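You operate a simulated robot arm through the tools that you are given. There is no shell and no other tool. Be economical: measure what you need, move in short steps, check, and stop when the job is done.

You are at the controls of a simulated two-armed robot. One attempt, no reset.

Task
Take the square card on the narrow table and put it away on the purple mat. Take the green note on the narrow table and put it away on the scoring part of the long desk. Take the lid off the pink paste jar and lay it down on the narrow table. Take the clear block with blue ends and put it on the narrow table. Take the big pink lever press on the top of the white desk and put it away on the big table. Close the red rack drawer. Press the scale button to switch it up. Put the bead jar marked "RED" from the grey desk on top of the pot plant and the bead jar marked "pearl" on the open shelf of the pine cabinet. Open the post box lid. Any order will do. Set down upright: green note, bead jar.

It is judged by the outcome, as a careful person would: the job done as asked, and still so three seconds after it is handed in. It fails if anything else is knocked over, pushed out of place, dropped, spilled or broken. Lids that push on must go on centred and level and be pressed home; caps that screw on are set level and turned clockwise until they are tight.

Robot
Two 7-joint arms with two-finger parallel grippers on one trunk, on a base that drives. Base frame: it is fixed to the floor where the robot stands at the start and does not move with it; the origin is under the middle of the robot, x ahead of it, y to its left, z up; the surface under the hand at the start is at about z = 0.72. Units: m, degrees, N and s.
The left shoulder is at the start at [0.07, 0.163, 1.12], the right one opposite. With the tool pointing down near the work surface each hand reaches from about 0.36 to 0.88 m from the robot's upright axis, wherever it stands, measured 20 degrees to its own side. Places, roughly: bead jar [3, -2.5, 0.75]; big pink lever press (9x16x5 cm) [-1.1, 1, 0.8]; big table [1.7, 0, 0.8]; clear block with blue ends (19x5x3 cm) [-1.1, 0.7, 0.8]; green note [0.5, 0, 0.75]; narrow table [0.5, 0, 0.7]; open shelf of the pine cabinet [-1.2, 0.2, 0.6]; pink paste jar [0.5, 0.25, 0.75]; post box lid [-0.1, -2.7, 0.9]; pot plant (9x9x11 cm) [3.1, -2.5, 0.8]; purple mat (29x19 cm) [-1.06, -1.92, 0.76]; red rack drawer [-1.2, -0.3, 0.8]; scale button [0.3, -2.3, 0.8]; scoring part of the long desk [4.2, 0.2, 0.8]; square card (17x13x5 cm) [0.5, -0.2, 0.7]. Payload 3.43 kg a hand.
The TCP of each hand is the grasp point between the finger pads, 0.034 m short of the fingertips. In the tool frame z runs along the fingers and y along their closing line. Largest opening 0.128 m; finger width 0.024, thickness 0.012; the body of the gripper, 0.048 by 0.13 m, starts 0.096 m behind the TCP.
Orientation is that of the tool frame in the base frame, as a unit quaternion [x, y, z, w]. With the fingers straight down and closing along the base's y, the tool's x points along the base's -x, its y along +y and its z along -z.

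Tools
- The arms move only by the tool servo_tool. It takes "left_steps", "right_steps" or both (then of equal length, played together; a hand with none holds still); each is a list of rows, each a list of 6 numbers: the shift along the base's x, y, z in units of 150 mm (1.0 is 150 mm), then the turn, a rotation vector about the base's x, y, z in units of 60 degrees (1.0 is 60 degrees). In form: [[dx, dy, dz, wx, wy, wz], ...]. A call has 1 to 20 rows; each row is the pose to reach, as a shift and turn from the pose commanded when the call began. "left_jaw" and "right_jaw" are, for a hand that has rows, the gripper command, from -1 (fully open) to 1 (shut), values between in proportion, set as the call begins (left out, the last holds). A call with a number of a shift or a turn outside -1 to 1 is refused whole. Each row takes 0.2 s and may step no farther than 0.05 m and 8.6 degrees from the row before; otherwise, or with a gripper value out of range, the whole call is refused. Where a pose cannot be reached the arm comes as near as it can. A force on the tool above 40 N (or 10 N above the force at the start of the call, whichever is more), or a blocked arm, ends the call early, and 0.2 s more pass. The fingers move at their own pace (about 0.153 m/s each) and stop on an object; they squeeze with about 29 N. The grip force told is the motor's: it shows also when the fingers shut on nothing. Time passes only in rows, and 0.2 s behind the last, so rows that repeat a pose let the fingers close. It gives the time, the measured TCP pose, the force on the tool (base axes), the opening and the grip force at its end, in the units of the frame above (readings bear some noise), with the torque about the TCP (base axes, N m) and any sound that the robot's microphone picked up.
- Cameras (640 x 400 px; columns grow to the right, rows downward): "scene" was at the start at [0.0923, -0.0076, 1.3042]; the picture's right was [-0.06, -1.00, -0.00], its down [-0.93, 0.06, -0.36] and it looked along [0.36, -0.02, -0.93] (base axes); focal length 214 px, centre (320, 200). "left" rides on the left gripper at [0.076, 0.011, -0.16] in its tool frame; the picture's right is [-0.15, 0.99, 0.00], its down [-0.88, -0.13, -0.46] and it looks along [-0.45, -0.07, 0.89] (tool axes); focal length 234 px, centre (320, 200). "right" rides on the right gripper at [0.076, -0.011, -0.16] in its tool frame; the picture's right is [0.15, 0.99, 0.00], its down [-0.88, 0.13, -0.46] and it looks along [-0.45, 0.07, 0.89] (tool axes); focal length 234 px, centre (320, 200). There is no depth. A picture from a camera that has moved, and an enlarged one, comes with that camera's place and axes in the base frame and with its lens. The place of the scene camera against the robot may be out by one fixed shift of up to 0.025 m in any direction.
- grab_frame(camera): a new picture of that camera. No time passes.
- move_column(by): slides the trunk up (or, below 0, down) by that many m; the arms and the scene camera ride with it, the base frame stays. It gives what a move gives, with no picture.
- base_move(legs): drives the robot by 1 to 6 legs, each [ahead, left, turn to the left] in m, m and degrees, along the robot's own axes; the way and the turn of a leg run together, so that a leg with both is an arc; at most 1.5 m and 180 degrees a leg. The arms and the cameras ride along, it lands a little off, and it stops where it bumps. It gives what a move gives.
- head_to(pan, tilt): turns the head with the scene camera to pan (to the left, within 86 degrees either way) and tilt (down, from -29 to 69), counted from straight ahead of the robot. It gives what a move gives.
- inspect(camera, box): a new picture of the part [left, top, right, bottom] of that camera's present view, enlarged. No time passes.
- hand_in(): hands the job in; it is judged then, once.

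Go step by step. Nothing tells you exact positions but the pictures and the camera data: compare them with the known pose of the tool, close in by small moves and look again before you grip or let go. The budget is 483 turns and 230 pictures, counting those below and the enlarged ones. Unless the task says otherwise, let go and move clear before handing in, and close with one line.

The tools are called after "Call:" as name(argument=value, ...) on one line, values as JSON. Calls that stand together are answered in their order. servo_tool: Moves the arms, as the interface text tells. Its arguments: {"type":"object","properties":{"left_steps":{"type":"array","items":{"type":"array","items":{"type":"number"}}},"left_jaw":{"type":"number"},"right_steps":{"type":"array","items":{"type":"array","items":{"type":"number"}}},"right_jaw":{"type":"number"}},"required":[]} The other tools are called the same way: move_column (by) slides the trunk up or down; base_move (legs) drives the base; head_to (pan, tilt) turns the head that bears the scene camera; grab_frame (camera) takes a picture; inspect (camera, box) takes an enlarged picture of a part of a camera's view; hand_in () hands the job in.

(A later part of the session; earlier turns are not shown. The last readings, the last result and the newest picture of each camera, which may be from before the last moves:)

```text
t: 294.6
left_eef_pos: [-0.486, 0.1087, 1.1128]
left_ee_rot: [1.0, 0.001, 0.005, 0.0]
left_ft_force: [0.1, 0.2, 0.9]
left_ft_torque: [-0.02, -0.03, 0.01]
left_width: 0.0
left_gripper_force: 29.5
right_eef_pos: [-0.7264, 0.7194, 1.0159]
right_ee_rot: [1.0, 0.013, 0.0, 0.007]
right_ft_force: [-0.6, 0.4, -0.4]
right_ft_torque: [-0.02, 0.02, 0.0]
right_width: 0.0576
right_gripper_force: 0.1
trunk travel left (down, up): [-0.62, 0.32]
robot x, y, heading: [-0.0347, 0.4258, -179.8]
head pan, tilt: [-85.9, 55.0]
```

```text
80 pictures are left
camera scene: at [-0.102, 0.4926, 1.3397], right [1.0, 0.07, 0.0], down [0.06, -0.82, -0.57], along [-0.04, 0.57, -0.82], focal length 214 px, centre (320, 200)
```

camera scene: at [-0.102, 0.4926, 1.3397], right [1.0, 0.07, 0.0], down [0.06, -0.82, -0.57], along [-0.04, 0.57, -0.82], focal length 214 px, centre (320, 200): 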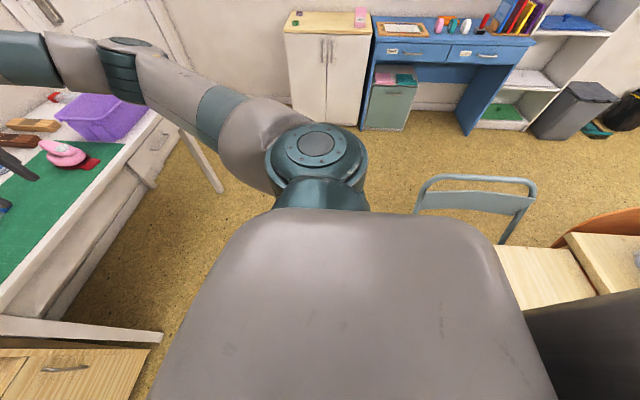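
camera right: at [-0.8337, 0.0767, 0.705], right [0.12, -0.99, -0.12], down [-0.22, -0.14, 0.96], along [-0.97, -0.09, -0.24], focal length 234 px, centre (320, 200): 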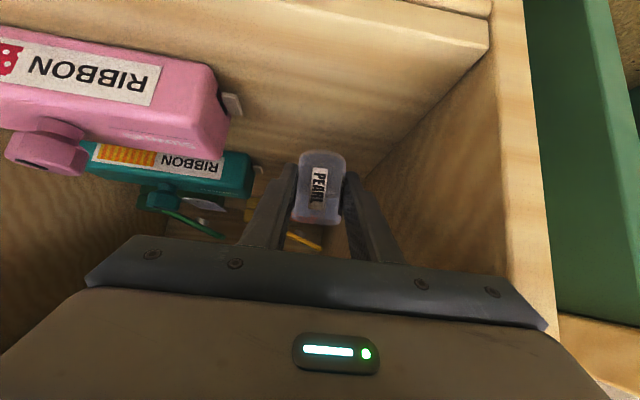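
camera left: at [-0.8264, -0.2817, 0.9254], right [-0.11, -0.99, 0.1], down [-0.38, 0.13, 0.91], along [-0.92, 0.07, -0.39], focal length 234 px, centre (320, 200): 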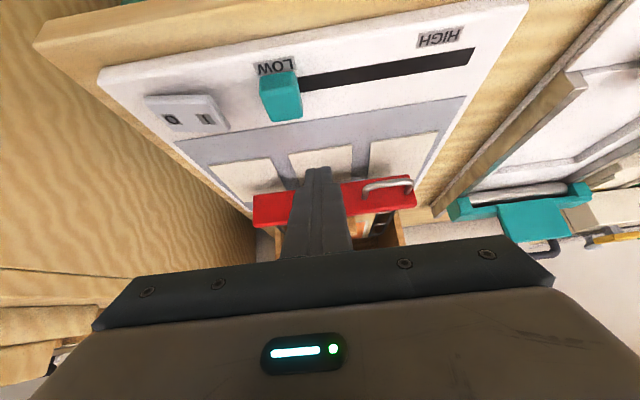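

The robot's side met the grey chair. I'll ease away from it, go toward the desk first, and then strafe clear of it.

Call:
base_move(legs=[[0, 0.04, 0], [0.32, 0, 0], [0, -0.25, 0]])

Call:
head_to(pan=-20, tilt=50)

Call:
grab_frame(camera="scene")

Call:
grab_frame(camera="right")

```text
t: 298.7
left_eef_pos: [-0.8067, 0.3148, 1.112]
left_ee_rot: [1.0, 0.004, 0.004, 0.0]
left_ft_force: [0.6, -0.4, -0.5]
left_ft_torque: [-0.01, -0.02, 0.04]
left_width: 0.0
left_gripper_force: 29.0
right_eef_pos: [-1.0505, 0.9235, 1.017]
right_ee_rot: [1.0, 0.015, 0.0, 0.006]
right_ft_force: [-0.1, 0.6, -0.4]
right_ft_torque: [-0.02, -0.01, 0.0]
right_width: 0.0579
right_gripper_force: 0.0
trunk travel left (down, up): [-0.62, 0.32]
robot x, y, heading: [-0.3562, 0.6353, -179.4]
head pan, tilt: [-85.9, 55.0]
```

```text
t: 300.0
left_eef_pos: [-0.8075, 0.3145, 1.1122]
left_ee_rot: [1.0, 0.004, 0.004, 0.0]
left_ft_force: [-0.1, 0.2, 0.3]
left_ft_torque: [-0.02, -0.01, 0.0]
left_width: 0.0
left_gripper_force: 29.2
right_eef_pos: [-1.051, 0.9241, 1.0153]
right_ee_rot: [1.0, 0.017, 0.0, 0.005]
right_ft_force: [-0.1, 0.2, 0.6]
right_ft_torque: [-0.03, 0.01, 0.05]
right_width: 0.0577
right_gripper_force: 0.0
trunk travel left (down, up): [-0.62, 0.32]
robot x, y, heading: [-0.3583, 0.631, -179.7]
head pan, tilt: [-20.0, 50.0]
```

```text
79 pictures are left
camera scene: at [-0.4916, 0.6541, 1.3462], right [0.33, 0.94, 0.0], down [0.72, -0.26, -0.64], along [-0.61, 0.22, -0.77], focal length 214 px, centre (320, 200)
```

scene: 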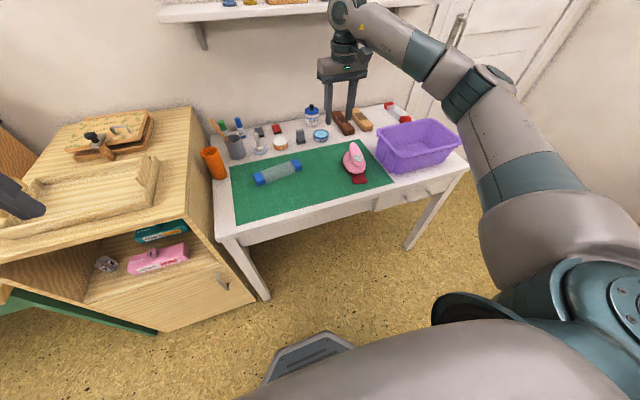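

```text
78 pictures are left
camera right: at [-0.9759, 0.9398, 1.1756], right [0.18, -0.98, 0.01], down [-0.88, -0.15, 0.46], along [-0.45, -0.09, -0.89], focal length 234 px, centre (320, 200)
```

right: 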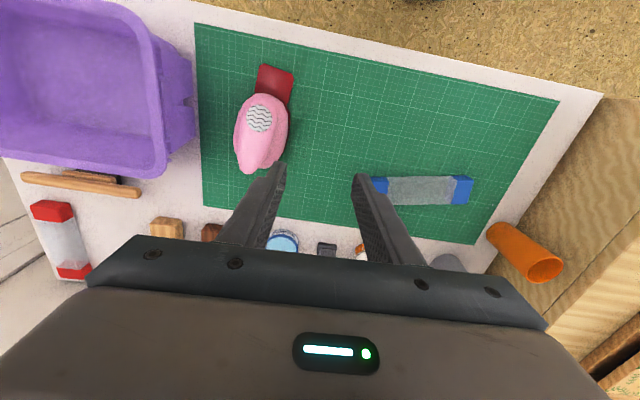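

The view is good: press at about (-1.06, 1.01), block at about (-1.118, 0.71), lying along y. I'll turn the right wrist about 84° while moving toward the block.

Call:
servo_tool(right_steps=[[0, -0.14, 0, 0, 0, -0.14], [0, -0.28, 0, 0, 0, -0.28], [0, -0.42, 0, 0, 0, -0.42], [0, -0.56, 0, 0, 0, -0.56], [0, -0.7, 0, 0, 0, -0.7], [0, -0.84, 0, 0, 0, -0.84], [0, -0.98, 0, 0, 0, -0.98]], right_jaw=-0.4)

Call:
servo_tool(right_steps=[[0, -0.14, 0, 0, 0, -0.14], [0, -0.28, 0, 0, 0, -0.28], [0, -0.42, 0, 0, 0, -0.42]])

Call:
grab_frame(camera="right")

```text
t: 301.6
left_eef_pos: [-0.8071, 0.3136, 1.1119]
left_ee_rot: [1.0, 0.005, 0.004, -0.001]
left_ft_force: [0.6, 0.3, -1.3]
left_ft_torque: [-0.04, 0.0, -0.01]
left_width: 0.0
left_gripper_force: 28.9
right_eef_pos: [-1.0512, 0.7751, 1.0153]
right_ee_rot: [0.878, -0.478, -0.002, 0.004]
right_ft_force: [-0.5, -0.4, 0.1]
right_ft_torque: [0.04, 0.01, 0.06]
right_width: 0.0896
right_gripper_force: 0.1
trunk travel left (down, up): [-0.62, 0.32]
robot x, y, heading: [-0.3536, 0.6331, -179.6]
head pan, tilt: [-20.0, 50.0]
```

```text
t: 302.4
left_eef_pos: [-0.8072, 0.3131, 1.1121]
left_ee_rot: [1.0, 0.004, 0.004, -0.001]
left_ft_force: [-0.1, -0.9, 0.0]
left_ft_torque: [0.01, 0.0, -0.02]
left_width: 0.0
left_gripper_force: 28.8
right_eef_pos: [-1.0522, 0.7132, 1.0156]
right_ee_rot: [0.753, -0.658, -0.003, 0.004]
right_ft_force: [-0.4, 0.4, -0.5]
right_ft_torque: [-0.02, -0.01, -0.03]
right_width: 0.0897
right_gripper_force: 0.2
trunk travel left (down, up): [-0.62, 0.32]
robot x, y, heading: [-0.3539, 0.6317, -179.5]
head pan, tilt: [-20.0, 50.0]
```

```text
77 pictures are left
camera right: at [-1.0285, 0.641, 1.1751], right [-0.96, -0.28, 0.01], down [-0.24, 0.86, 0.46], along [-0.14, 0.44, -0.89], focal length 234 px, centre (320, 200)
```

right: 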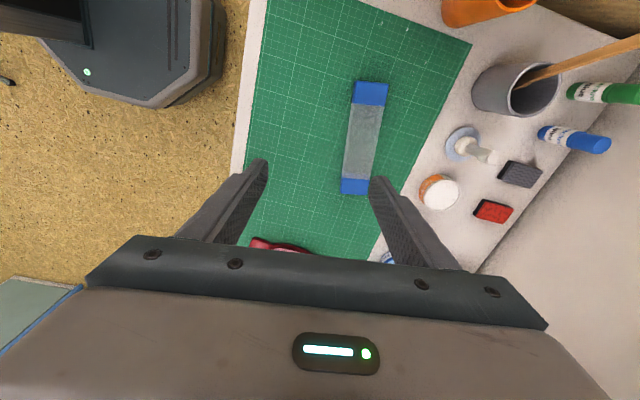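

The wrist turn worked and is aligned with the block. I'll move over it and descend.

Call:
servo_tool(right_steps=[[-0.23, -0.02, 0, 0, 0, 0], [-0.46, -0.035, 0, 0, 0, 0], [-0.46, -0.035, -0.3, 0, 0, 0], [-0.46, -0.035, -0.6, 0, 0, 0], [-0.46, -0.035, -0.9, 0, 0, 0]])

Call:
grab_frame(camera="right")

```text
t: 303.6
left_eef_pos: [-0.807, 0.3142, 1.1127]
left_ee_rot: [1.0, 0.004, 0.005, 0.0]
left_ft_force: [0.4, -0.3, -0.6]
left_ft_torque: [0.01, 0.0, 0.0]
left_width: 0.0
left_gripper_force: 28.9
right_eef_pos: [-1.1206, 0.7097, 0.8807]
right_ee_rot: [0.754, -0.657, -0.003, 0.005]
right_ft_force: [0.0, -0.5, 0.1]
right_ft_torque: [0.01, -0.02, 0.02]
right_width: 0.0897
right_gripper_force: 0.1
trunk travel left (down, up): [-0.62, 0.32]
robot x, y, heading: [-0.3519, 0.6355, -179.6]
head pan, tilt: [-20.0, 50.0]
```

```text
76 pictures are left
camera right: at [-1.0973, 0.6368, 1.0402], right [-0.96, -0.28, 0.01], down [-0.24, 0.86, 0.46], along [-0.14, 0.44, -0.89], focal length 234 px, centre (320, 200)
```

right: 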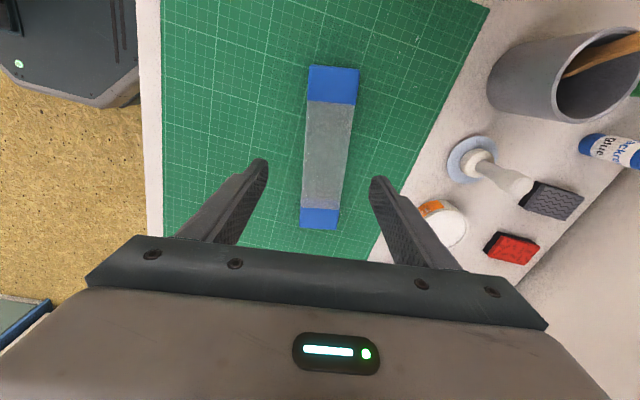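

Call:
servo_tool(right_steps=[[-0.03, -0.05, -0.25, 0, 0, 0], [-0.03, -0.05, -0.45, 0, 0, 0], [-0.03, -0.05, -0.6, 0, 0, 0]])

Call:
servo_tool(right_steps=[[0, 0, 0, 0, 0, 0], [0, 0, 0, 0, 0, 0], [0, 0, 0, 0, 0, 0], [0, 0, 0, 0, 0, 0]], right_jaw=1)

Call:
servo_tool(right_steps=[[0, 0, 0.1, 0, 0, 0], [0, 0, 0.4, 0, 0, 0], [0, 0, 0.7, 0, 0, 0], [0, 0, 1.0, 0, 0, 0]])

Call:
grab_frame(camera="right")

```text
t: 304.4
left_eef_pos: [-0.8062, 0.3138, 1.1126]
left_ee_rot: [1.0, 0.004, 0.005, 0.0]
left_ft_force: [-1.1, 0.0, 0.1]
left_ft_torque: [-0.03, 0.02, -0.01]
left_width: 0.0
left_gripper_force: 29.1
right_eef_pos: [-1.124, 0.7007, 0.7891]
right_ee_rot: [0.754, -0.657, -0.004, 0.004]
right_ft_force: [0.2, -0.5, -1.0]
right_ft_torque: [0.02, -0.02, 0.04]
right_width: 0.0899
right_gripper_force: 0.0
trunk travel left (down, up): [-0.62, 0.32]
robot x, y, heading: [-0.354, 0.6346, -179.3]
head pan, tilt: [-20.0, 50.0]
```

```text
t: 305.4
left_eef_pos: [-0.8083, 0.3146, 1.1127]
left_ee_rot: [1.0, 0.004, 0.004, 0.0]
left_ft_force: [-0.4, 0.9, -0.7]
left_ft_torque: [0.01, 0.02, 0.03]
left_width: 0.0
left_gripper_force: 29.0
right_eef_pos: [-1.1245, 0.7006, 0.7914]
right_ee_rot: [0.755, -0.656, -0.003, 0.004]
right_ft_force: [0.0, -0.5, 0.9]
right_ft_torque: [0.05, -0.03, 0.03]
right_width: 0.0497
right_gripper_force: 29.1
trunk travel left (down, up): [-0.62, 0.32]
robot x, y, heading: [-0.3553, 0.6319, -179.6]
head pan, tilt: [-20.0, 50.0]
```

```text
t: 306.4
left_eef_pos: [-0.8064, 0.313, 1.1127]
left_ee_rot: [1.0, 0.004, 0.003, 0.0]
left_ft_force: [-0.2, 0.4, -0.9]
left_ft_torque: [0.02, 0.03, 0.04]
left_width: 0.0
left_gripper_force: 28.8
right_eef_pos: [-1.1249, 0.7012, 0.9408]
right_ee_rot: [0.754, -0.657, -0.004, 0.005]
right_ft_force: [0.4, 0.0, -3.6]
right_ft_torque: [-0.06, -0.04, 0.02]
right_width: 0.0494
right_gripper_force: 29.2
trunk travel left (down, up): [-0.62, 0.32]
robot x, y, heading: [-0.3521, 0.6333, -179.5]
head pan, tilt: [-20.0, 50.0]
```

```text
75 pictures are left
camera right: at [-1.1009, 0.628, 1.101], right [-0.96, -0.28, 0.01], down [-0.24, 0.86, 0.46], along [-0.14, 0.44, -0.89], focal length 234 px, centre (320, 200)
```

right: 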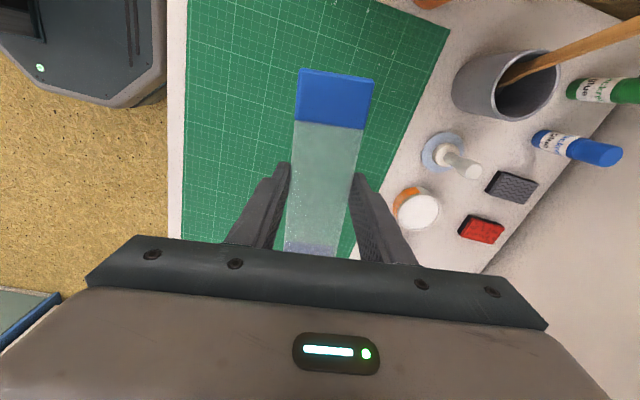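

The block is held. I'll retract it and strafe right so the left hand can take the press.

Call:
servo_tool(right_steps=[[0, 0, 0.3, 0, 0, 0], [0.3, 0.1, 0.4, 0, 0, 0], [0.6, 0.2, 0.5, 0, 0, 0], [0.9, 0.35, 0.5, 0, 0, 0], [1.0, 0.6, 0.5, 0, 0, 0], [1.0, 0.9, 0.5, 0, 0, 0]])

Call:
servo_tool(right_steps=[[0.3, 0.0, 0, 0, 0, 0], [0.6, 0.0, 0, 0, 0, 0], [0.8, 0.1, 0, 0, 0, 0]])

Call:
base_move(legs=[[0, -0.45, 0]])

Call:
head_to(pan=5, tilt=50)

Call:
grab_frame(camera="scene")

```text
refused: row 4 steps farther than a row can; nothing moved
```

```text
t: 307.2
left_eef_pos: [-0.8064, 0.3158, 1.1132]
left_ee_rot: [1.0, 0.005, 0.004, 0.001]
left_ft_force: [-0.4, 0.3, -0.9]
left_ft_torque: [-0.05, -0.01, -0.02]
left_width: 0.0
left_gripper_force: 28.7
right_eef_pos: [-1.0051, 0.7181, 0.9404]
right_ee_rot: [0.753, -0.657, -0.004, 0.006]
right_ft_force: [-0.6, 0.0, -2.6]
right_ft_torque: [-0.03, -0.04, 0.01]
right_width: 0.0495
right_gripper_force: 29.0
trunk travel left (down, up): [-0.62, 0.32]
robot x, y, heading: [-0.3569, 0.6334, -179.2]
head pan, tilt: [-20.0, 50.0]
```

```text
t: 309.9
left_eef_pos: [-0.8098, 0.7611, 1.1127]
left_ee_rot: [1.0, 0.006, 0.004, 0.0]
left_ft_force: [0.5, 0.8, 1.4]
left_ft_torque: [-0.03, -0.04, 0.02]
left_width: 0.0
left_gripper_force: 28.7
right_eef_pos: [-1.0108, 1.1624, 0.9407]
right_ee_rot: [0.755, -0.655, -0.003, 0.004]
right_ft_force: [0.4, -0.9, -3.4]
right_ft_torque: [-0.02, 0.0, 0.0]
right_width: 0.0493
right_gripper_force: 28.6
trunk travel left (down, up): [-0.62, 0.32]
robot x, y, heading: [-0.3587, 1.0816, -179.3]
head pan, tilt: [-20.0, 50.0]
```

```text
t: 310.8
left_eef_pos: [-0.8104, 0.7603, 1.1122]
left_ee_rot: [1.0, 0.007, 0.004, 0.0]
left_ft_force: [0.0, -0.2, -0.2]
left_ft_torque: [-0.02, 0.03, 0.0]
left_width: 0.0
left_gripper_force: 28.8
right_eef_pos: [-1.0106, 1.1621, 0.9407]
right_ee_rot: [0.755, -0.655, -0.004, 0.004]
right_ft_force: [-0.1, -1.6, -2.2]
right_ft_torque: [-0.05, 0.0, -0.01]
right_width: 0.0497
right_gripper_force: 28.9
trunk travel left (down, up): [-0.62, 0.32]
robot x, y, heading: [-0.3608, 1.0829, -179.6]
head pan, tilt: [5.0, 50.0]
```

```text
74 pictures are left
camera scene: at [-0.5009, 1.0694, 1.3461], right [-0.1, 0.99, 0.0], down [0.76, 0.08, -0.64], along [-0.64, -0.06, -0.77], focal length 214 px, centre (320, 200)
```

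scene: 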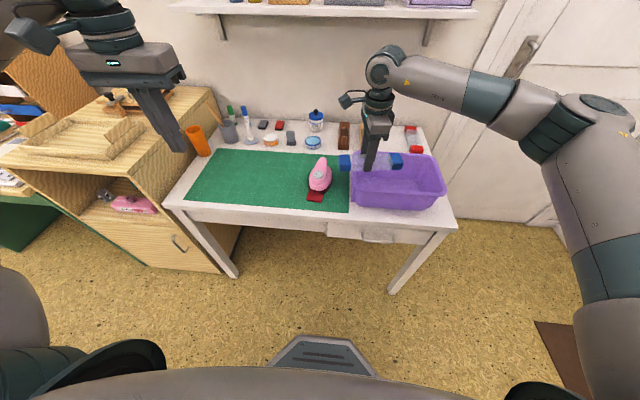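

One call was refused, but all stayed clear. I'll raise and retract the block now, and bring the left hand toward the press.

Call:
servo_tool(right_steps=[[0, 0, 0.3, 0, 0, 0], [0, 0, 0.6, 0, 0, 0], [0.3, 0.0, 0.7, 0, 0, 0], [0.6, 0.05, 0.7, 0, 0, 0], [0.85, 0.2, 0.7, 0, 0, 0], [0.9, 0.5, 0.7, 0, 0, 0]], left_steps=[[-0.2, 0.2, 0, 0, 0, 0], [-0.4, 0.4, 0, 0, 0, 0], [-0.6, 0.6, 0, 0, 0, 0], [-0.8, 0.8, 0, 0, 0, 0], [-1.0, 1.0, 0, 0, 0, 0], [-1.0, 1.0, -0.3, 0, 0, 0]], left_jaw=-1)

Call:
grab_frame(camera="left")

```text
t: 312.2
left_eef_pos: [-0.9604, 0.9122, 1.0671]
left_ee_rot: [1.0, 0.007, 0.004, 0.0]
left_ft_force: [-0.4, 0.4, -0.2]
left_ft_torque: [0.01, 0.0, 0.04]
left_width: 0.1281
left_gripper_force: 0.1
right_eef_pos: [-0.8754, 1.2362, 1.044]
right_ee_rot: [0.755, -0.655, -0.002, 0.005]
right_ft_force: [0.2, -0.2, -3.6]
right_ft_torque: [-0.03, 0.0, -0.02]
right_width: 0.0498
right_gripper_force: 29.0
trunk travel left (down, up): [-0.62, 0.32]
robot x, y, heading: [-0.3601, 1.0847, -179.2]
head pan, tilt: [5.0, 50.0]
```

```text
73 pictures are left
camera left: at [-0.8852, 0.9016, 1.2287], right [-0.13, -0.99, 0.0], down [-0.89, 0.12, 0.45], along [-0.44, 0.06, -0.89], focal length 234 px, centre (320, 200)
```

left: 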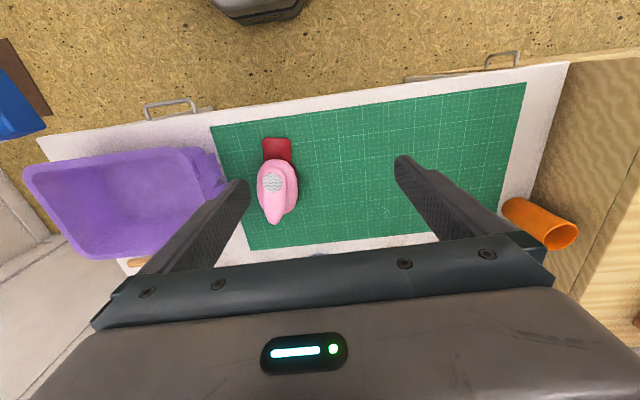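

The press is at about (-1.06, 1.012), turned about 8°. I'll align the left hand above it with a slightly reduced opening (the bin is close by).

Call:
servo_tool(left_steps=[[-0.2, 0.2, 0, 0, 0, -0.07], [-0.4, 0.4, 0, 0, 0, -0.142], [-0.65, 0.6, -0.1, 0, 0, -0.142], [-0.65, 0.65, -0.4, 0, 0, -0.142], [-0.65, 0.65, -0.7, 0, 0, -0.142]], left_jaw=-0.69)

Call:
grab_frame(camera="left")

Call:
inspect(camera="scene", box=[260, 130, 400, 220])

```text
refused: row 3 steps farther than a row can; nothing moved
```

```text
72 pictures are left
camera left: at [-0.8852, 0.9016, 1.2287], right [-0.13, -0.99, 0.0], down [-0.89, 0.12, 0.45], along [-0.44, 0.06, -0.89], focal length 234 px, centre (320, 200)
```

left: 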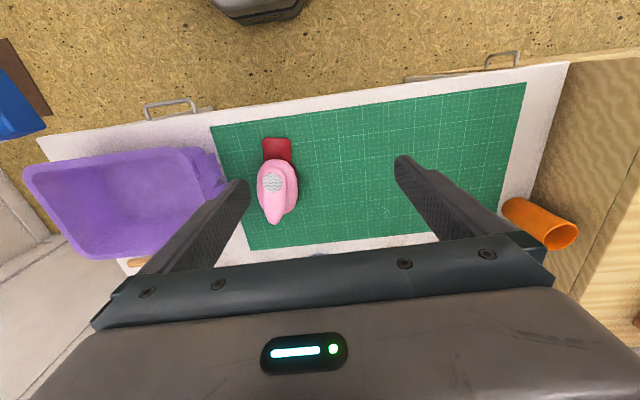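

```text
4.44 times, centred on (330, 175) of scene
camera zoom: at [-0.5013, 1.0703, 1.3462], right [-0.1, 0.99, 0.0], down [0.76, 0.08, -0.64], along [-0.64, -0.07, -0.77], focal length 953 px, centre (276, 311)
```

zoom: 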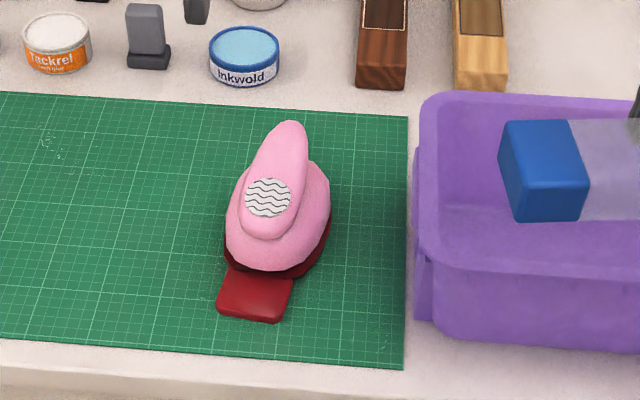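

Call:
servo_tool(left_steps=[[-0.16, 0.16, 0, 0, 0, -0.07], [-0.32, 0.32, 0, 0, 0, -0.142], [-0.48, 0.48, -0.05, 0, 0, -0.142], [-0.65, 0.63, -0.1, 0, 0, -0.142], [-0.65, 0.63, -0.4, 0, 0, -0.142], [-0.65, 0.63, -0.7, 0, 0, -0.142]], left_jaw=-0.9)

Call:
grab_frame(camera="left")

```text
t: 313.6
left_eef_pos: [-1.0586, 1.004, 0.9611]
left_ee_rot: [0.998, -0.068, 0.004, 0.0]
left_ft_force: [0.5, 0.2, -0.1]
left_ft_torque: [-0.02, -0.02, -0.03]
left_width: 0.1217
left_gripper_force: 0.1
right_eef_pos: [-0.8752, 1.2362, 1.0445]
right_ee_rot: [0.755, -0.656, -0.004, 0.004]
right_ft_force: [0.3, -0.1, -3.7]
right_ft_torque: [-0.02, -0.06, 0.04]
right_width: 0.0497
right_gripper_force: 28.7
trunk travel left (down, up): [-0.62, 0.32]
robot x, y, heading: [-0.3618, 1.0827, -179.0]
head pan, tilt: [5.0, 50.0]
```

```text
70 pictures are left
camera left: at [-0.986, 0.9841, 1.1229], right [-0.28, -0.96, 0.0], down [-0.86, 0.25, 0.45], along [-0.43, 0.13, -0.89], focal length 234 px, centre (320, 200)
```

left: 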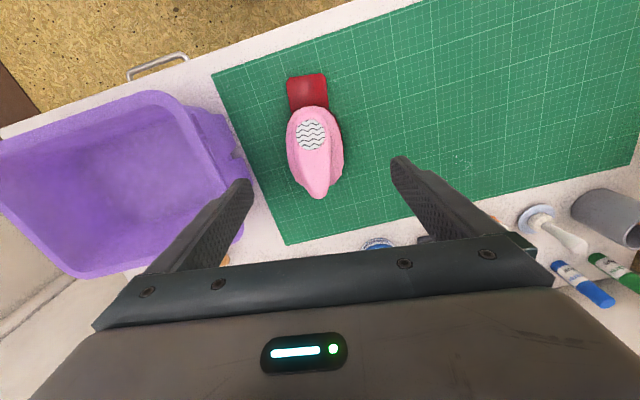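

The press is nearly centred. I'll narrow the opening to stay clear of the bin and descend part-way.

Call:
servo_tool(left_steps=[[-0.05, 0.08, 0, 0, 0, 0], [-0.05, 0.08, -0.2, 0, 0, 0], [-0.05, 0.08, -0.45, 0, 0, 0], [-0.05, 0.08, -0.65, 0, 0, 0]], left_jaw=-0.66)

Call:
grab_frame(camera="left")

```text
t: 314.6
left_eef_pos: [-1.066, 1.0191, 0.8661]
left_ee_rot: [0.998, -0.069, 0.004, 0.0]
left_ft_force: [0.0, 0.2, 0.3]
left_ft_torque: [0.01, -0.02, 0.0]
left_width: 0.106
left_gripper_force: 0.0
right_eef_pos: [-0.8767, 1.2364, 1.0437]
right_ee_rot: [0.755, -0.655, -0.004, 0.004]
right_ft_force: [-0.4, -0.4, -2.6]
right_ft_torque: [-0.02, -0.01, 0.01]
right_width: 0.0497
right_gripper_force: 28.6
trunk travel left (down, up): [-0.62, 0.32]
robot x, y, heading: [-0.3572, 1.0825, -179.5]
head pan, tilt: [5.0, 50.0]
```

```text
69 pictures are left
camera left: at [-0.9933, 0.9971, 1.0269], right [-0.28, -0.96, 0.0], down [-0.86, 0.25, 0.45], along [-0.43, 0.13, -0.89], focal length 234 px, centre (320, 200)
```

left: 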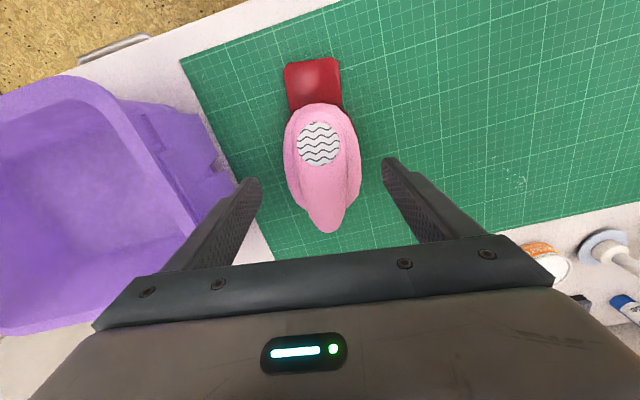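

Aligned. I'll descend and grip.

Call:
servo_tool(left_steps=[[0, 0, -0.2, 0, 0, 0], [0, 0, -0.4, 0, 0, 0], [0, 0, -0.5, 0, 0, 0]])

Call:
servo_tool(left_steps=[[0, 0, 0, 0, 0, 0], [0, 0, 0, 0, 0, 0], [0, 0, 0, 0, 0, 0], [0, 0, 0, 0, 0, 0]], left_jaw=1)

Call:
servo_tool(left_steps=[[0, 0, 0.1, 0, 0, 0], [0, 0, 0.3, 0, 0, 0]])

Call:
grab_frame(camera="left")

Call:
inspect(camera="scene", box=[260, 110, 400, 220])

```text
t: 315.4
left_eef_pos: [-1.0654, 1.0184, 0.7892]
left_ee_rot: [0.998, -0.068, 0.004, 0.0]
left_ft_force: [0.4, -0.2, 0.3]
left_ft_torque: [0.0, -0.03, -0.03]
left_width: 0.106
left_gripper_force: 0.1
right_eef_pos: [-0.8754, 1.236, 1.0443]
right_ee_rot: [0.756, -0.655, -0.004, 0.004]
right_ft_force: [-0.2, -1.5, -2.5]
right_ft_torque: [-0.05, 0.01, 0.02]
right_width: 0.0496
right_gripper_force: 28.3
trunk travel left (down, up): [-0.62, 0.32]
robot x, y, heading: [-0.3588, 1.0813, -179.5]
head pan, tilt: [5.0, 50.0]
```

```text
t: 316.4
left_eef_pos: [-1.0659, 1.0192, 0.7894]
left_ee_rot: [0.998, -0.067, 0.004, 0.001]
left_ft_force: [0.3, -1.4, -0.7]
left_ft_torque: [0.04, 0.12, 0.09]
left_width: 0.0854
left_gripper_force: 28.7
right_eef_pos: [-0.8763, 1.2365, 1.0435]
right_ee_rot: [0.755, -0.655, -0.004, 0.004]
right_ft_force: [0.4, 0.3, -1.6]
right_ft_torque: [-0.07, 0.03, 0.03]
right_width: 0.0496
right_gripper_force: 28.9
trunk travel left (down, up): [-0.62, 0.32]
robot x, y, heading: [-0.3623, 1.0843, -179.1]
head pan, tilt: [5.0, 50.0]
```

```text
t: 317.0
left_eef_pos: [-1.0644, 1.0177, 0.836]
left_ee_rot: [0.998, -0.069, 0.004, 0.0]
left_ft_force: [-0.3, -0.2, -4.7]
left_ft_torque: [-0.01, -0.01, -0.02]
left_width: 0.0851
left_gripper_force: 29.1
right_eef_pos: [-0.875, 1.2366, 1.0436]
right_ee_rot: [0.756, -0.655, -0.004, 0.003]
right_ft_force: [0.7, -0.3, -2.5]
right_ft_torque: [-0.01, 0.01, 0.0]
right_width: 0.0496
right_gripper_force: 29.4
trunk travel left (down, up): [-0.62, 0.32]
robot x, y, heading: [-0.3602, 1.0835, -179.2]
head pan, tilt: [5.0, 50.0]
```

```text
68 pictures are left
camera left: at [-0.9925, 0.9973, 0.9964], right [-0.28, -0.96, 0.0], down [-0.86, 0.25, 0.45], along [-0.43, 0.12, -0.89], focal length 234 px, centre (320, 200)
```

left: 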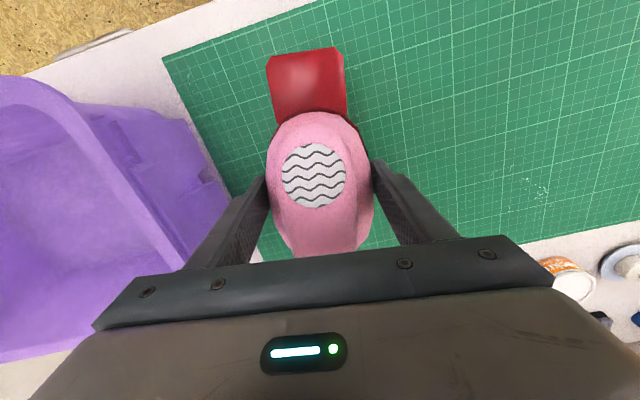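

```text
3.64 times, centred on (330, 165) of scene
camera zoom: at [-0.5008, 1.07, 1.3461], right [-0.1, 0.99, 0.0], down [0.76, 0.08, -0.64], along [-0.64, -0.06, -0.77], focal length 780 px, centre (284, 327)
```

zoom: 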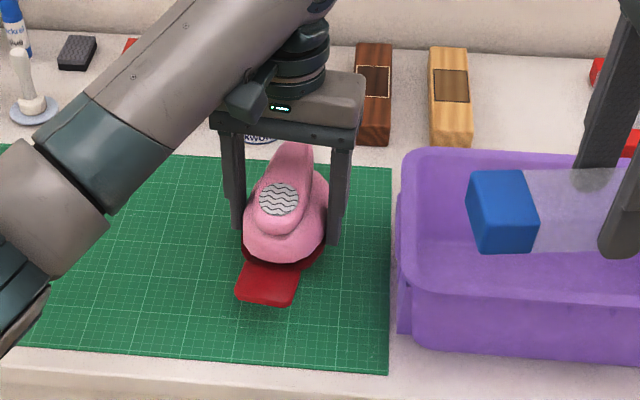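

The press is held level. I'll lift it well up and retract.

Call:
servo_tool(left_steps=[[0, 0, 0.3, 0, 0, 0], [0, 0, 0.6, 0, 0, 0], [0, 0, 0.9, 0, 0, 0], [0.2, -0.1, 1.0, 0, 0, 0], [0.45, -0.25, 1.0, 0, 0, 0], [0.7, -0.4, 1.0, 0, 0, 0], [0.95, -0.5, 1.0, 0, 0, 0]])

Call:
servo_tool(left_steps=[[0.2, -0.2, 0.2, 0, 0, 0], [0.4, -0.4, 0.4, 0, 0, 0], [0.4, -0.6, 0.4, 0, 0, 0]])

Call:
base_move(legs=[[0, 0.75, 0]])

```text
t: 318.6
left_eef_pos: [-0.9209, 0.9407, 0.9863]
left_ee_rot: [0.998, -0.067, 0.005, 0.0]
left_ft_force: [0.3, -1.0, -5.3]
left_ft_torque: [0.0, 0.04, 0.01]
left_width: 0.0853
left_gripper_force: 29.2
right_eef_pos: [-0.8754, 1.2356, 1.0448]
right_ee_rot: [0.755, -0.655, -0.004, 0.003]
right_ft_force: [1.2, -1.4, -2.4]
right_ft_torque: [-0.04, 0.0, -0.01]
right_width: 0.0494
right_gripper_force: 28.7
trunk travel left (down, up): [-0.62, 0.32]
robot x, y, heading: [-0.3597, 1.0831, -179.1]
head pan, tilt: [5.0, 50.0]
```

```text
refused: row 1 steps farther than a row can; nothing moved
```

```text
t: 322.7
left_eef_pos: [-0.9117, 0.1939, 0.9866]
left_ee_rot: [0.998, -0.067, 0.005, 0.0]
left_ft_force: [0.1, 0.0, -4.4]
left_ft_torque: [-0.01, -0.03, 0.01]
left_width: 0.0853
left_gripper_force: 29.0
right_eef_pos: [-0.8651, 0.4874, 1.0438]
right_ee_rot: [0.757, -0.654, -0.003, 0.004]
right_ft_force: [-0.2, -0.2, -3.1]
right_ft_torque: [-0.03, -0.04, -0.02]
right_width: 0.0496
right_gripper_force: 28.8
trunk travel left (down, up): [-0.62, 0.32]
robot x, y, heading: [-0.3492, 0.3408, -179.0]
head pan, tilt: [5.0, 50.0]
```

Next I'll shift down the corridor and turn round to face the tables.

Call:
base_move(legs=[[-0.08, 0.2, 0], [0, 0, 90], [0, 0, 89]])

Call:
head_to(pan=15, tilt=45)

Call:
grab_frame(camera="scene")

```text
t: 332.0
left_eef_pos: [0.3003, 0.2687, 0.9845]
left_ee_rot: [0.076, 0.997, 0.0, -0.004]
left_ft_force: [-0.5, 0.1, -4.2]
left_ft_torque: [-0.03, -0.01, -0.01]
left_width: 0.0851
left_gripper_force: 28.8
right_eef_pos: [0.2494, -0.0238, 1.0443]
right_ee_rot: [0.661, 0.75, 0.004, 0.005]
right_ft_force: [-0.4, 0.4, -1.6]
right_ft_torque: [0.04, 0.04, -0.01]
right_width: 0.05
right_gripper_force: 29.1
trunk travel left (down, up): [-0.62, 0.32]
robot x, y, heading: [-0.2635, 0.1374, -0.2]
head pan, tilt: [5.0, 50.0]
```

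```text
t: 332.7
left_eef_pos: [0.3006, 0.2692, 0.9854]
left_ee_rot: [0.075, 0.997, 0.0, -0.004]
left_ft_force: [0.2, 0.5, -4.1]
left_ft_torque: [0.01, -0.02, 0.0]
left_width: 0.0851
left_gripper_force: 28.7
right_eef_pos: [0.248, -0.0249, 1.0448]
right_ee_rot: [0.66, 0.751, 0.004, 0.003]
right_ft_force: [-0.1, -0.2, -3.3]
right_ft_torque: [0.06, 0.04, 0.01]
right_width: 0.0495
right_gripper_force: 28.2
trunk travel left (down, up): [-0.62, 0.32]
robot x, y, heading: [-0.2624, 0.1377, -0.2]
head pan, tilt: [15.0, 45.0]
```

```text
66 pictures are left
camera scene: at [-0.1491, 0.1539, 1.3529], right [0.26, -0.97, 0.0], down [-0.68, -0.18, -0.71], along [0.68, 0.18, -0.71], focal length 214 px, centre (320, 200)
```

scene: 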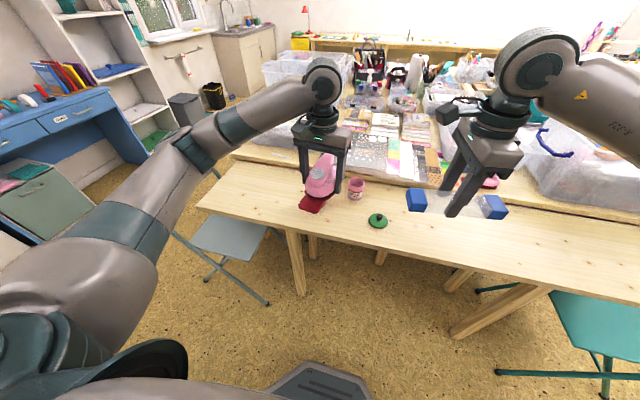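

The chair appears unmoved (its feet measure the same as before). Now I'll drive up to the narrow table and bring the block over its free right-hand part.

Call:
base_move(legs=[[0.22, 0, 0]])

Call:
servo_tool(right_steps=[[0, -0.3, 0, 0, 0, 0], [0, -0.6, 0, 0, 0, 0], [0, -0.9, 0, 0, 0, 0], [0, -1.0, 0, 0, 0, 0]])

Call:
servo_tool(right_steps=[[0, -0.3, 0, 0, 0, 0], [0, -0.6, 0, 0, 0, 0], [0, -0.9, 0, 0, 0, 0], [0, -1.0, -0.2, 0, 0, 0]])

Call:
head_to(pan=-10, tilt=60)

Call:
grab_frame(camera="scene")

```text
t: 334.4
left_eef_pos: [0.516, 0.2677, 0.9843]
left_ee_rot: [0.075, 0.997, 0.0, -0.005]
left_ft_force: [1.5, -0.8, -4.5]
left_ft_torque: [0.04, 0.06, 0.02]
left_width: 0.0851
left_gripper_force: 29.2
right_eef_pos: [0.4649, -0.0249, 1.0436]
right_ee_rot: [0.66, 0.751, 0.003, 0.004]
right_ft_force: [-0.4, -0.5, -2.8]
right_ft_torque: [0.09, 0.03, -0.01]
right_width: 0.0496
right_gripper_force: 28.7
trunk travel left (down, up): [-0.62, 0.32]
robot x, y, heading: [-0.0519, 0.136, -0.3]
head pan, tilt: [15.0, 45.0]
```

```text
t: 335.4
left_eef_pos: [0.5153, 0.2686, 0.9854]
left_ee_rot: [0.075, 0.997, 0.001, -0.004]
left_ft_force: [0.7, 0.4, -4.8]
left_ft_torque: [0.0, 0.0, -0.04]
left_width: 0.0849
left_gripper_force: 28.7
right_eef_pos: [0.4655, -0.1747, 1.0447]
right_ee_rot: [0.661, 0.751, 0.004, 0.004]
right_ft_force: [-0.4, 0.1, -3.3]
right_ft_torque: [0.08, -0.02, -0.01]
right_width: 0.0499
right_gripper_force: 28.8
trunk travel left (down, up): [-0.62, 0.32]
robot x, y, heading: [-0.0458, 0.1354, -0.0]
head pan, tilt: [15.0, 45.0]
```

```text
t: 336.4
left_eef_pos: [0.5164, 0.2675, 0.9852]
left_ee_rot: [0.075, 0.997, 0.002, -0.004]
left_ft_force: [0.5, 0.0, -5.3]
left_ft_torque: [0.01, 0.04, -0.01]
left_width: 0.0853
left_gripper_force: 28.6
right_eef_pos: [0.4667, -0.3251, 1.0135]
right_ee_rot: [0.661, 0.751, 0.004, 0.003]
right_ft_force: [0.0, 0.0, -3.3]
right_ft_torque: [0.02, 0.02, -0.02]
right_width: 0.0497
right_gripper_force: 29.1
trunk travel left (down, up): [-0.62, 0.32]
robot x, y, heading: [-0.049, 0.1388, -0.1]
head pan, tilt: [15.0, 45.0]
```

```text
t: 337.2
left_eef_pos: [0.5163, 0.2684, 0.9855]
left_ee_rot: [0.075, 0.997, 0.0, -0.005]
left_ft_force: [-0.1, 0.3, -4.8]
left_ft_torque: [0.0, 0.02, -0.01]
left_width: 0.0848
left_gripper_force: 28.4
right_eef_pos: [0.4663, -0.3246, 1.0142]
right_ee_rot: [0.661, 0.75, 0.004, 0.004]
right_ft_force: [0.1, 0.7, -2.7]
right_ft_torque: [0.02, -0.02, -0.01]
right_width: 0.0498
right_gripper_force: 29.0
trunk travel left (down, up): [-0.62, 0.32]
robot x, y, heading: [-0.0531, 0.1348, -0.1]
head pan, tilt: [-10.0, 60.0]
```

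```text
65 pictures are left
camera scene: at [0.0539, 0.1208, 1.3335], right [-0.17, -0.98, 0.0], down [-0.85, 0.15, -0.5], along [0.49, -0.09, -0.87], focal length 214 px, centre (320, 200)
```

scene: 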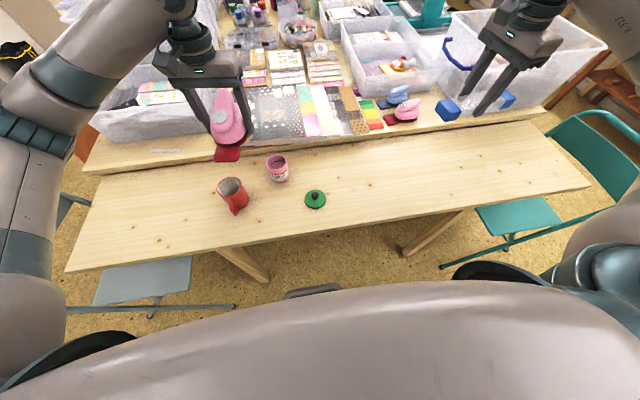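

The table below is bare. I'll lower the block.

Call:
servo_tool(right_steps=[[0, 0, -0.3, 0, 0, 0], [0, 0, -0.6, 0, 0, 0], [0, 0, -0.9, 0, 0, 0], [0, 0, -1.0, 0, 0, 0]])

Call:
servo_tool(right_steps=[[0, 0, -0.2, 0, 0, 0], [0, 0, -0.4, 0, 0, 0], [0, 0, -0.55, 0, 0, 0]])

Call:
servo_tool(right_steps=[[0, 0, -0.02, 0, 0, 0], [0, 0, -0.04, 0, 0, 0], [0, 0, -0.06, 0, 0, 0], [0, 0, -0.08, 0, 0, 0], [0, 0, -0.1, 0, 0, 0]])

```text
t: 338.2
left_eef_pos: [0.5145, 0.2696, 0.9855]
left_ee_rot: [0.075, 0.997, 0.001, -0.004]
left_ft_force: [0.0, 0.8, -4.4]
left_ft_torque: [-0.02, 0.03, -0.01]
left_width: 0.0853
left_gripper_force: 28.6
right_eef_pos: [0.4647, -0.325, 0.8634]
right_ee_rot: [0.66, 0.751, 0.004, 0.004]
right_ft_force: [0.2, 0.6, -2.0]
right_ft_torque: [0.02, 0.04, 0.0]
right_width: 0.0497
right_gripper_force: 28.4
trunk travel left (down, up): [-0.62, 0.32]
robot x, y, heading: [-0.0485, 0.1346, 0.2]
head pan, tilt: [-10.0, 60.0]
```

```text
t: 339.1
left_eef_pos: [0.5159, 0.2691, 0.9848]
left_ee_rot: [0.075, 0.997, 0.0, -0.005]
left_ft_force: [-0.5, 0.0, -5.0]
left_ft_torque: [0.0, 0.0, 0.01]
left_width: 0.0846
left_gripper_force: 29.1
right_eef_pos: [0.4653, -0.3242, 0.7794]
right_ee_rot: [0.661, 0.75, 0.003, 0.004]
right_ft_force: [-0.5, -0.2, -3.0]
right_ft_torque: [0.02, 0.03, 0.03]
right_width: 0.0496
right_gripper_force: 28.9
trunk travel left (down, up): [-0.62, 0.32]
robot x, y, heading: [-0.0499, 0.1332, -0.3]
head pan, tilt: [-10.0, 60.0]
```

```text
t: 340.2
left_eef_pos: [0.5158, 0.2675, 0.9846]
left_ee_rot: [0.076, 0.997, 0.001, -0.004]
left_ft_force: [0.1, -0.2, -6.0]
left_ft_torque: [-0.04, 0.02, -0.01]
left_width: 0.0853
left_gripper_force: 28.5
right_eef_pos: [0.4634, -0.3247, 0.7665]
right_ee_rot: [0.661, 0.751, 0.004, 0.004]
right_ft_force: [-0.5, 0.1, -2.6]
right_ft_torque: [0.07, 0.04, -0.01]
right_width: 0.0496
right_gripper_force: 29.4
trunk travel left (down, up): [-0.62, 0.32]
robot x, y, heading: [-0.0467, 0.1378, -0.0]
head pan, tilt: [-10.0, 60.0]
```

Call:
servo_tool(right_steps=[[0, 0, -0.015, 0, 0, 0], [0, 0, -0.03, 0, 0, 0], [0, 0, -0.045, 0, 0, 0], [0, 0, -0.06, 0, 0, 0]])

```text
t: 341.2
left_eef_pos: [0.5149, 0.2684, 0.9869]
left_ee_rot: [0.076, 0.997, 0.0, -0.004]
left_ft_force: [0.5, -0.2, -4.7]
left_ft_torque: [-0.02, 0.05, -0.02]
left_width: 0.0853
left_gripper_force: 28.8
right_eef_pos: [0.4643, -0.3248, 0.759]
right_ee_rot: [0.661, 0.75, 0.004, 0.005]
right_ft_force: [-0.4, -1.1, 5.4]
right_ft_torque: [-0.9, 0.16, -0.05]
right_width: 0.0494
right_gripper_force: 29.5
trunk travel left (down, up): [-0.62, 0.32]
robot x, y, heading: [-0.0497, 0.1365, 0.1]
head pan, tilt: [-10.0, 60.0]
```

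One end touches first; I'll go 2 mm further, then release.

Call:
servo_tool(right_steps=[[0, 0, -0.01, 0, 0, 0], [0, 0, -0.015, 0, 0, 0]])

Call:
servo_tool(right_steps=[[0, 0, 0, 0, 0, 0], [0, 0, 0, 0, 0, 0], [0, 0, 0.1, 0, 0, 0], [0, 0, 0.4, 0, 0, 0], [0, 0, 0.7, 0, 0, 0], [0, 0, 1.0, 0, 0, 0]], right_jaw=-0.3)

Call:
grab_frame(camera="scene")

```text
t: 341.9
left_eef_pos: [0.5144, 0.2688, 0.9868]
left_ee_rot: [0.075, 0.997, 0.0, -0.003]
left_ft_force: [1.2, 0.9, -4.2]
left_ft_torque: [-0.04, 0.03, -0.01]
left_width: 0.0851
left_gripper_force: 29.3
right_eef_pos: [0.4656, -0.3242, 0.758]
right_ee_rot: [0.662, 0.75, 0.005, 0.006]
right_ft_force: [1.6, -3.9, 22.9]
right_ft_torque: [0.08, 0.58, -0.07]
right_width: 0.0497
right_gripper_force: 29.1
trunk travel left (down, up): [-0.62, 0.32]
robot x, y, heading: [-0.0497, 0.1383, -0.2]
head pan, tilt: [-10.0, 60.0]
```

```text
t: 343.2
left_eef_pos: [0.5149, 0.2689, 0.9853]
left_ee_rot: [0.075, 0.997, 0.0, -0.005]
left_ft_force: [0.1, -0.4, -4.4]
left_ft_torque: [0.01, 0.0, 0.01]
left_width: 0.085
left_gripper_force: 28.8
right_eef_pos: [0.4661, -0.3236, 0.9058]
right_ee_rot: [0.66, 0.751, 0.004, 0.004]
right_ft_force: [0.0, -0.2, 0.2]
right_ft_torque: [-0.02, 0.02, 0.0]
right_width: 0.0834
right_gripper_force: 0.1
trunk travel left (down, up): [-0.62, 0.32]
robot x, y, heading: [-0.051, 0.1378, 0.0]
head pan, tilt: [-10.0, 60.0]
```

```text
64 pictures are left
camera scene: at [0.0533, 0.1219, 1.3335], right [-0.18, -0.98, 0.0], down [-0.85, 0.15, -0.5], along [0.49, -0.09, -0.87], focal length 214 px, centre (320, 200)
```

scene: 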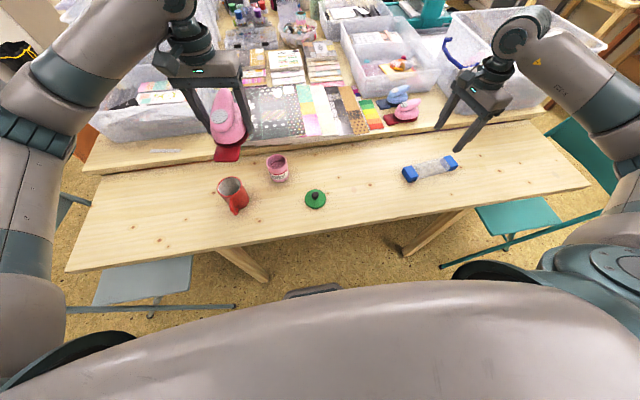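

The block lies on the narrow table. Now for the press I need a free spot on the big table; I'll inspect its near-left strip.

Call:
inspect(camera="scene", box=[70, 90, 250, 202])

Call:
grab_frame(camera="left")

```text
3.56 times, centred on (160, 146) of scene
camera zoom: at [0.0533, 0.1219, 1.3335], right [-0.18, -0.98, 0.0], down [-0.85, 0.15, -0.5], along [0.49, -0.09, -0.87], focal length 763 px, centre (889, 392)
```

zoom: 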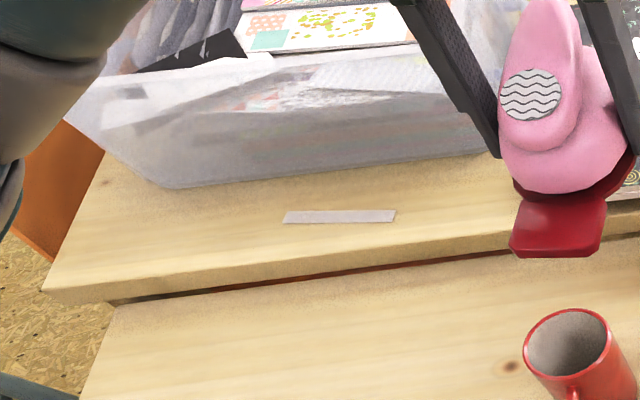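

```text
62 pictures are left
camera left: at [0.4439, 0.2916, 1.1468], right [0.29, 0.96, 0.0], down [0.85, -0.26, 0.45], along [0.43, -0.13, -0.89], focal length 234 px, centre (320, 200)
```

left: 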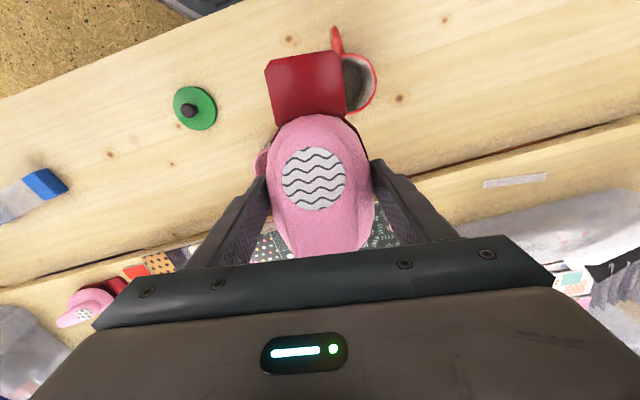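

A free strip lies left of the paper label, about 14 cm deep, so the press must lie along y there, centred near (0.705, 0.755). I'll shift the base a little and turn the left wrist a quarter turn.

Call:
base_move(legs=[[0.04, 0.12, 0]])

Call:
servo_tool(left_steps=[[0, 0.1, 0.1, 0, 0, 0.14], [0, 0.2, 0.2, 0, 0, 0.28], [0, 0.3, 0.3, 0, 0, 0.42], [0, 0.4, 0.4, 0, 0, 0.56], [0, 0.55, 0.4, 0, 0, 0.7], [0, 0.7, 0.4, 0, 0, 0.84], [0, 0.85, 0.4, 0, 0, 0.98]])

```text
t: 344.5
left_eef_pos: [0.556, 0.3868, 0.9864]
left_ee_rot: [0.076, 0.997, 0.001, -0.005]
left_ft_force: [0.2, -0.7, -4.4]
left_ft_torque: [-0.01, 0.03, 0.02]
left_width: 0.085
left_gripper_force: 29.0
right_eef_pos: [0.5054, -0.2066, 0.9041]
right_ee_rot: [0.662, 0.75, 0.003, 0.004]
right_ft_force: [-0.1, -0.8, -0.1]
right_ft_torque: [-0.01, 0.03, -0.02]
right_width: 0.0831
right_gripper_force: 0.1
trunk travel left (down, up): [-0.62, 0.32]
robot x, y, heading: [-0.0093, 0.2575, -0.1]
head pan, tilt: [-10.0, 60.0]
```

```text
t: 346.1
left_eef_pos: [0.5566, 0.5156, 1.045]
left_ee_rot: [-0.425, 0.905, -0.002, -0.004]
left_ft_force: [0.0, 0.3, -4.5]
left_ft_torque: [-0.02, 0.0, 0.01]
left_width: 0.0849
left_gripper_force: 29.0
right_eef_pos: [0.5053, -0.2058, 0.9051]
right_ee_rot: [0.661, 0.75, 0.003, 0.005]
right_ft_force: [-0.2, 0.2, 0.0]
right_ft_torque: [0.02, -0.02, 0.02]
right_width: 0.0831
right_gripper_force: 0.0
trunk travel left (down, up): [-0.62, 0.32]
robot x, y, heading: [-0.0104, 0.2534, -0.1]
head pan, tilt: [-10.0, 60.0]
```

Call:
servo_tool(left_steps=[[0.15, 0.2, 0, 0, 0, 0.13], [0.3, 0.4, 0, 0, 0, 0.26], [0.45, 0.6, 0, 0, 0, 0.39], [0.6, 0.8, 0, 0, 0, 0.52], [0.75, 1.0, 0, 0, 0, 0.63]])

Call:
servo_tool(left_steps=[[0.1, 0.2, 0, 0, 0, 0], [0.2, 0.4, 0, 0, 0, 0], [0.24, 0.6, 0, 0, 0, 0]])

Call:
grab_frame(camera="left")

Call:
head_to(pan=30, tilt=50)

Call:
grab_frame(camera="scene")

```text
t: 347.3
left_eef_pos: [0.6686, 0.6638, 1.0441]
left_ee_rot: [-0.694, 0.72, -0.003, -0.004]
left_ft_force: [-0.4, 0.6, -4.4]
left_ft_torque: [-0.03, 0.0, -0.01]
left_width: 0.085
left_gripper_force: 29.1
right_eef_pos: [0.5074, -0.2071, 0.9034]
right_ee_rot: [0.661, 0.751, 0.003, 0.004]
right_ft_force: [0.4, 0.3, 0.4]
right_ft_torque: [-0.04, 0.04, 0.0]
right_width: 0.083
right_gripper_force: 0.0
trunk travel left (down, up): [-0.62, 0.32]
robot x, y, heading: [-0.0099, 0.2547, -0.1]
head pan, tilt: [-10.0, 60.0]
```

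```text
t: 348.1
left_eef_pos: [0.7052, 0.7557, 1.045]
left_ee_rot: [-0.694, 0.719, -0.003, -0.004]
left_ft_force: [0.3, -0.4, -4.7]
left_ft_torque: [-0.02, -0.05, 0.02]
left_width: 0.0847
left_gripper_force: 28.7
right_eef_pos: [0.506, -0.206, 0.9052]
right_ee_rot: [0.661, 0.75, 0.003, 0.005]
right_ft_force: [0.7, -0.1, 0.1]
right_ft_torque: [0.0, -0.01, 0.0]
right_width: 0.0832
right_gripper_force: 0.0
trunk travel left (down, up): [-0.62, 0.32]
robot x, y, heading: [-0.0082, 0.2581, -0.0]
head pan, tilt: [-10.0, 60.0]
```

```text
61 pictures are left
camera left: at [0.6913, 0.6813, 1.2058], right [-0.98, 0.18, 0.0], down [0.16, 0.88, 0.45], along [0.08, 0.44, -0.89], focal length 234 px, centre (320, 200)
```

left: 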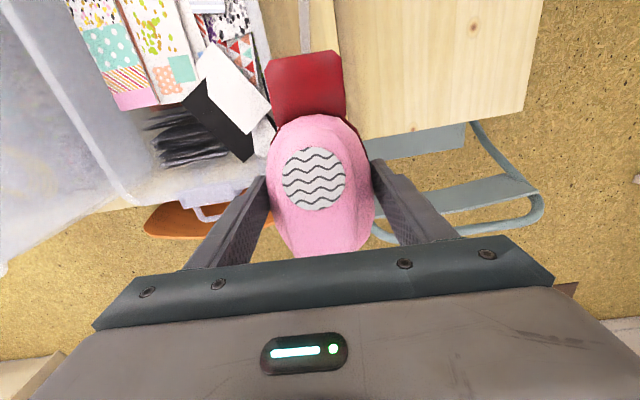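

```text
t: 349.2
left_eef_pos: [0.7042, 0.7547, 1.0448]
left_ee_rot: [-0.694, 0.72, -0.003, -0.004]
left_ft_force: [-0.5, -0.1, -4.9]
left_ft_torque: [-0.01, 0.01, 0.0]
left_width: 0.0848
left_gripper_force: 28.9
right_eef_pos: [0.5049, -0.2061, 0.9046]
right_ee_rot: [0.662, 0.75, 0.004, 0.003]
right_ft_force: [0.6, -0.1, -0.5]
right_ft_torque: [0.0, 0.01, 0.05]
right_width: 0.0833
right_gripper_force: 0.1
trunk travel left (down, up): [-0.62, 0.32]
robot x, y, heading: [-0.0097, 0.256, -0.1]
head pan, tilt: [30.0, 50.0]
```

```text
60 pictures are left
camera scene: at [0.095, 0.2903, 1.3461], right [0.5, -0.87, 0.0], down [-0.67, -0.38, -0.64], along [0.56, 0.32, -0.77], focal length 214 px, centre (320, 200)
```

scene: 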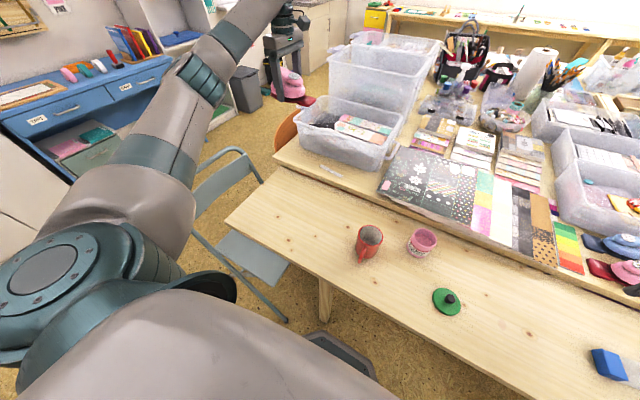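

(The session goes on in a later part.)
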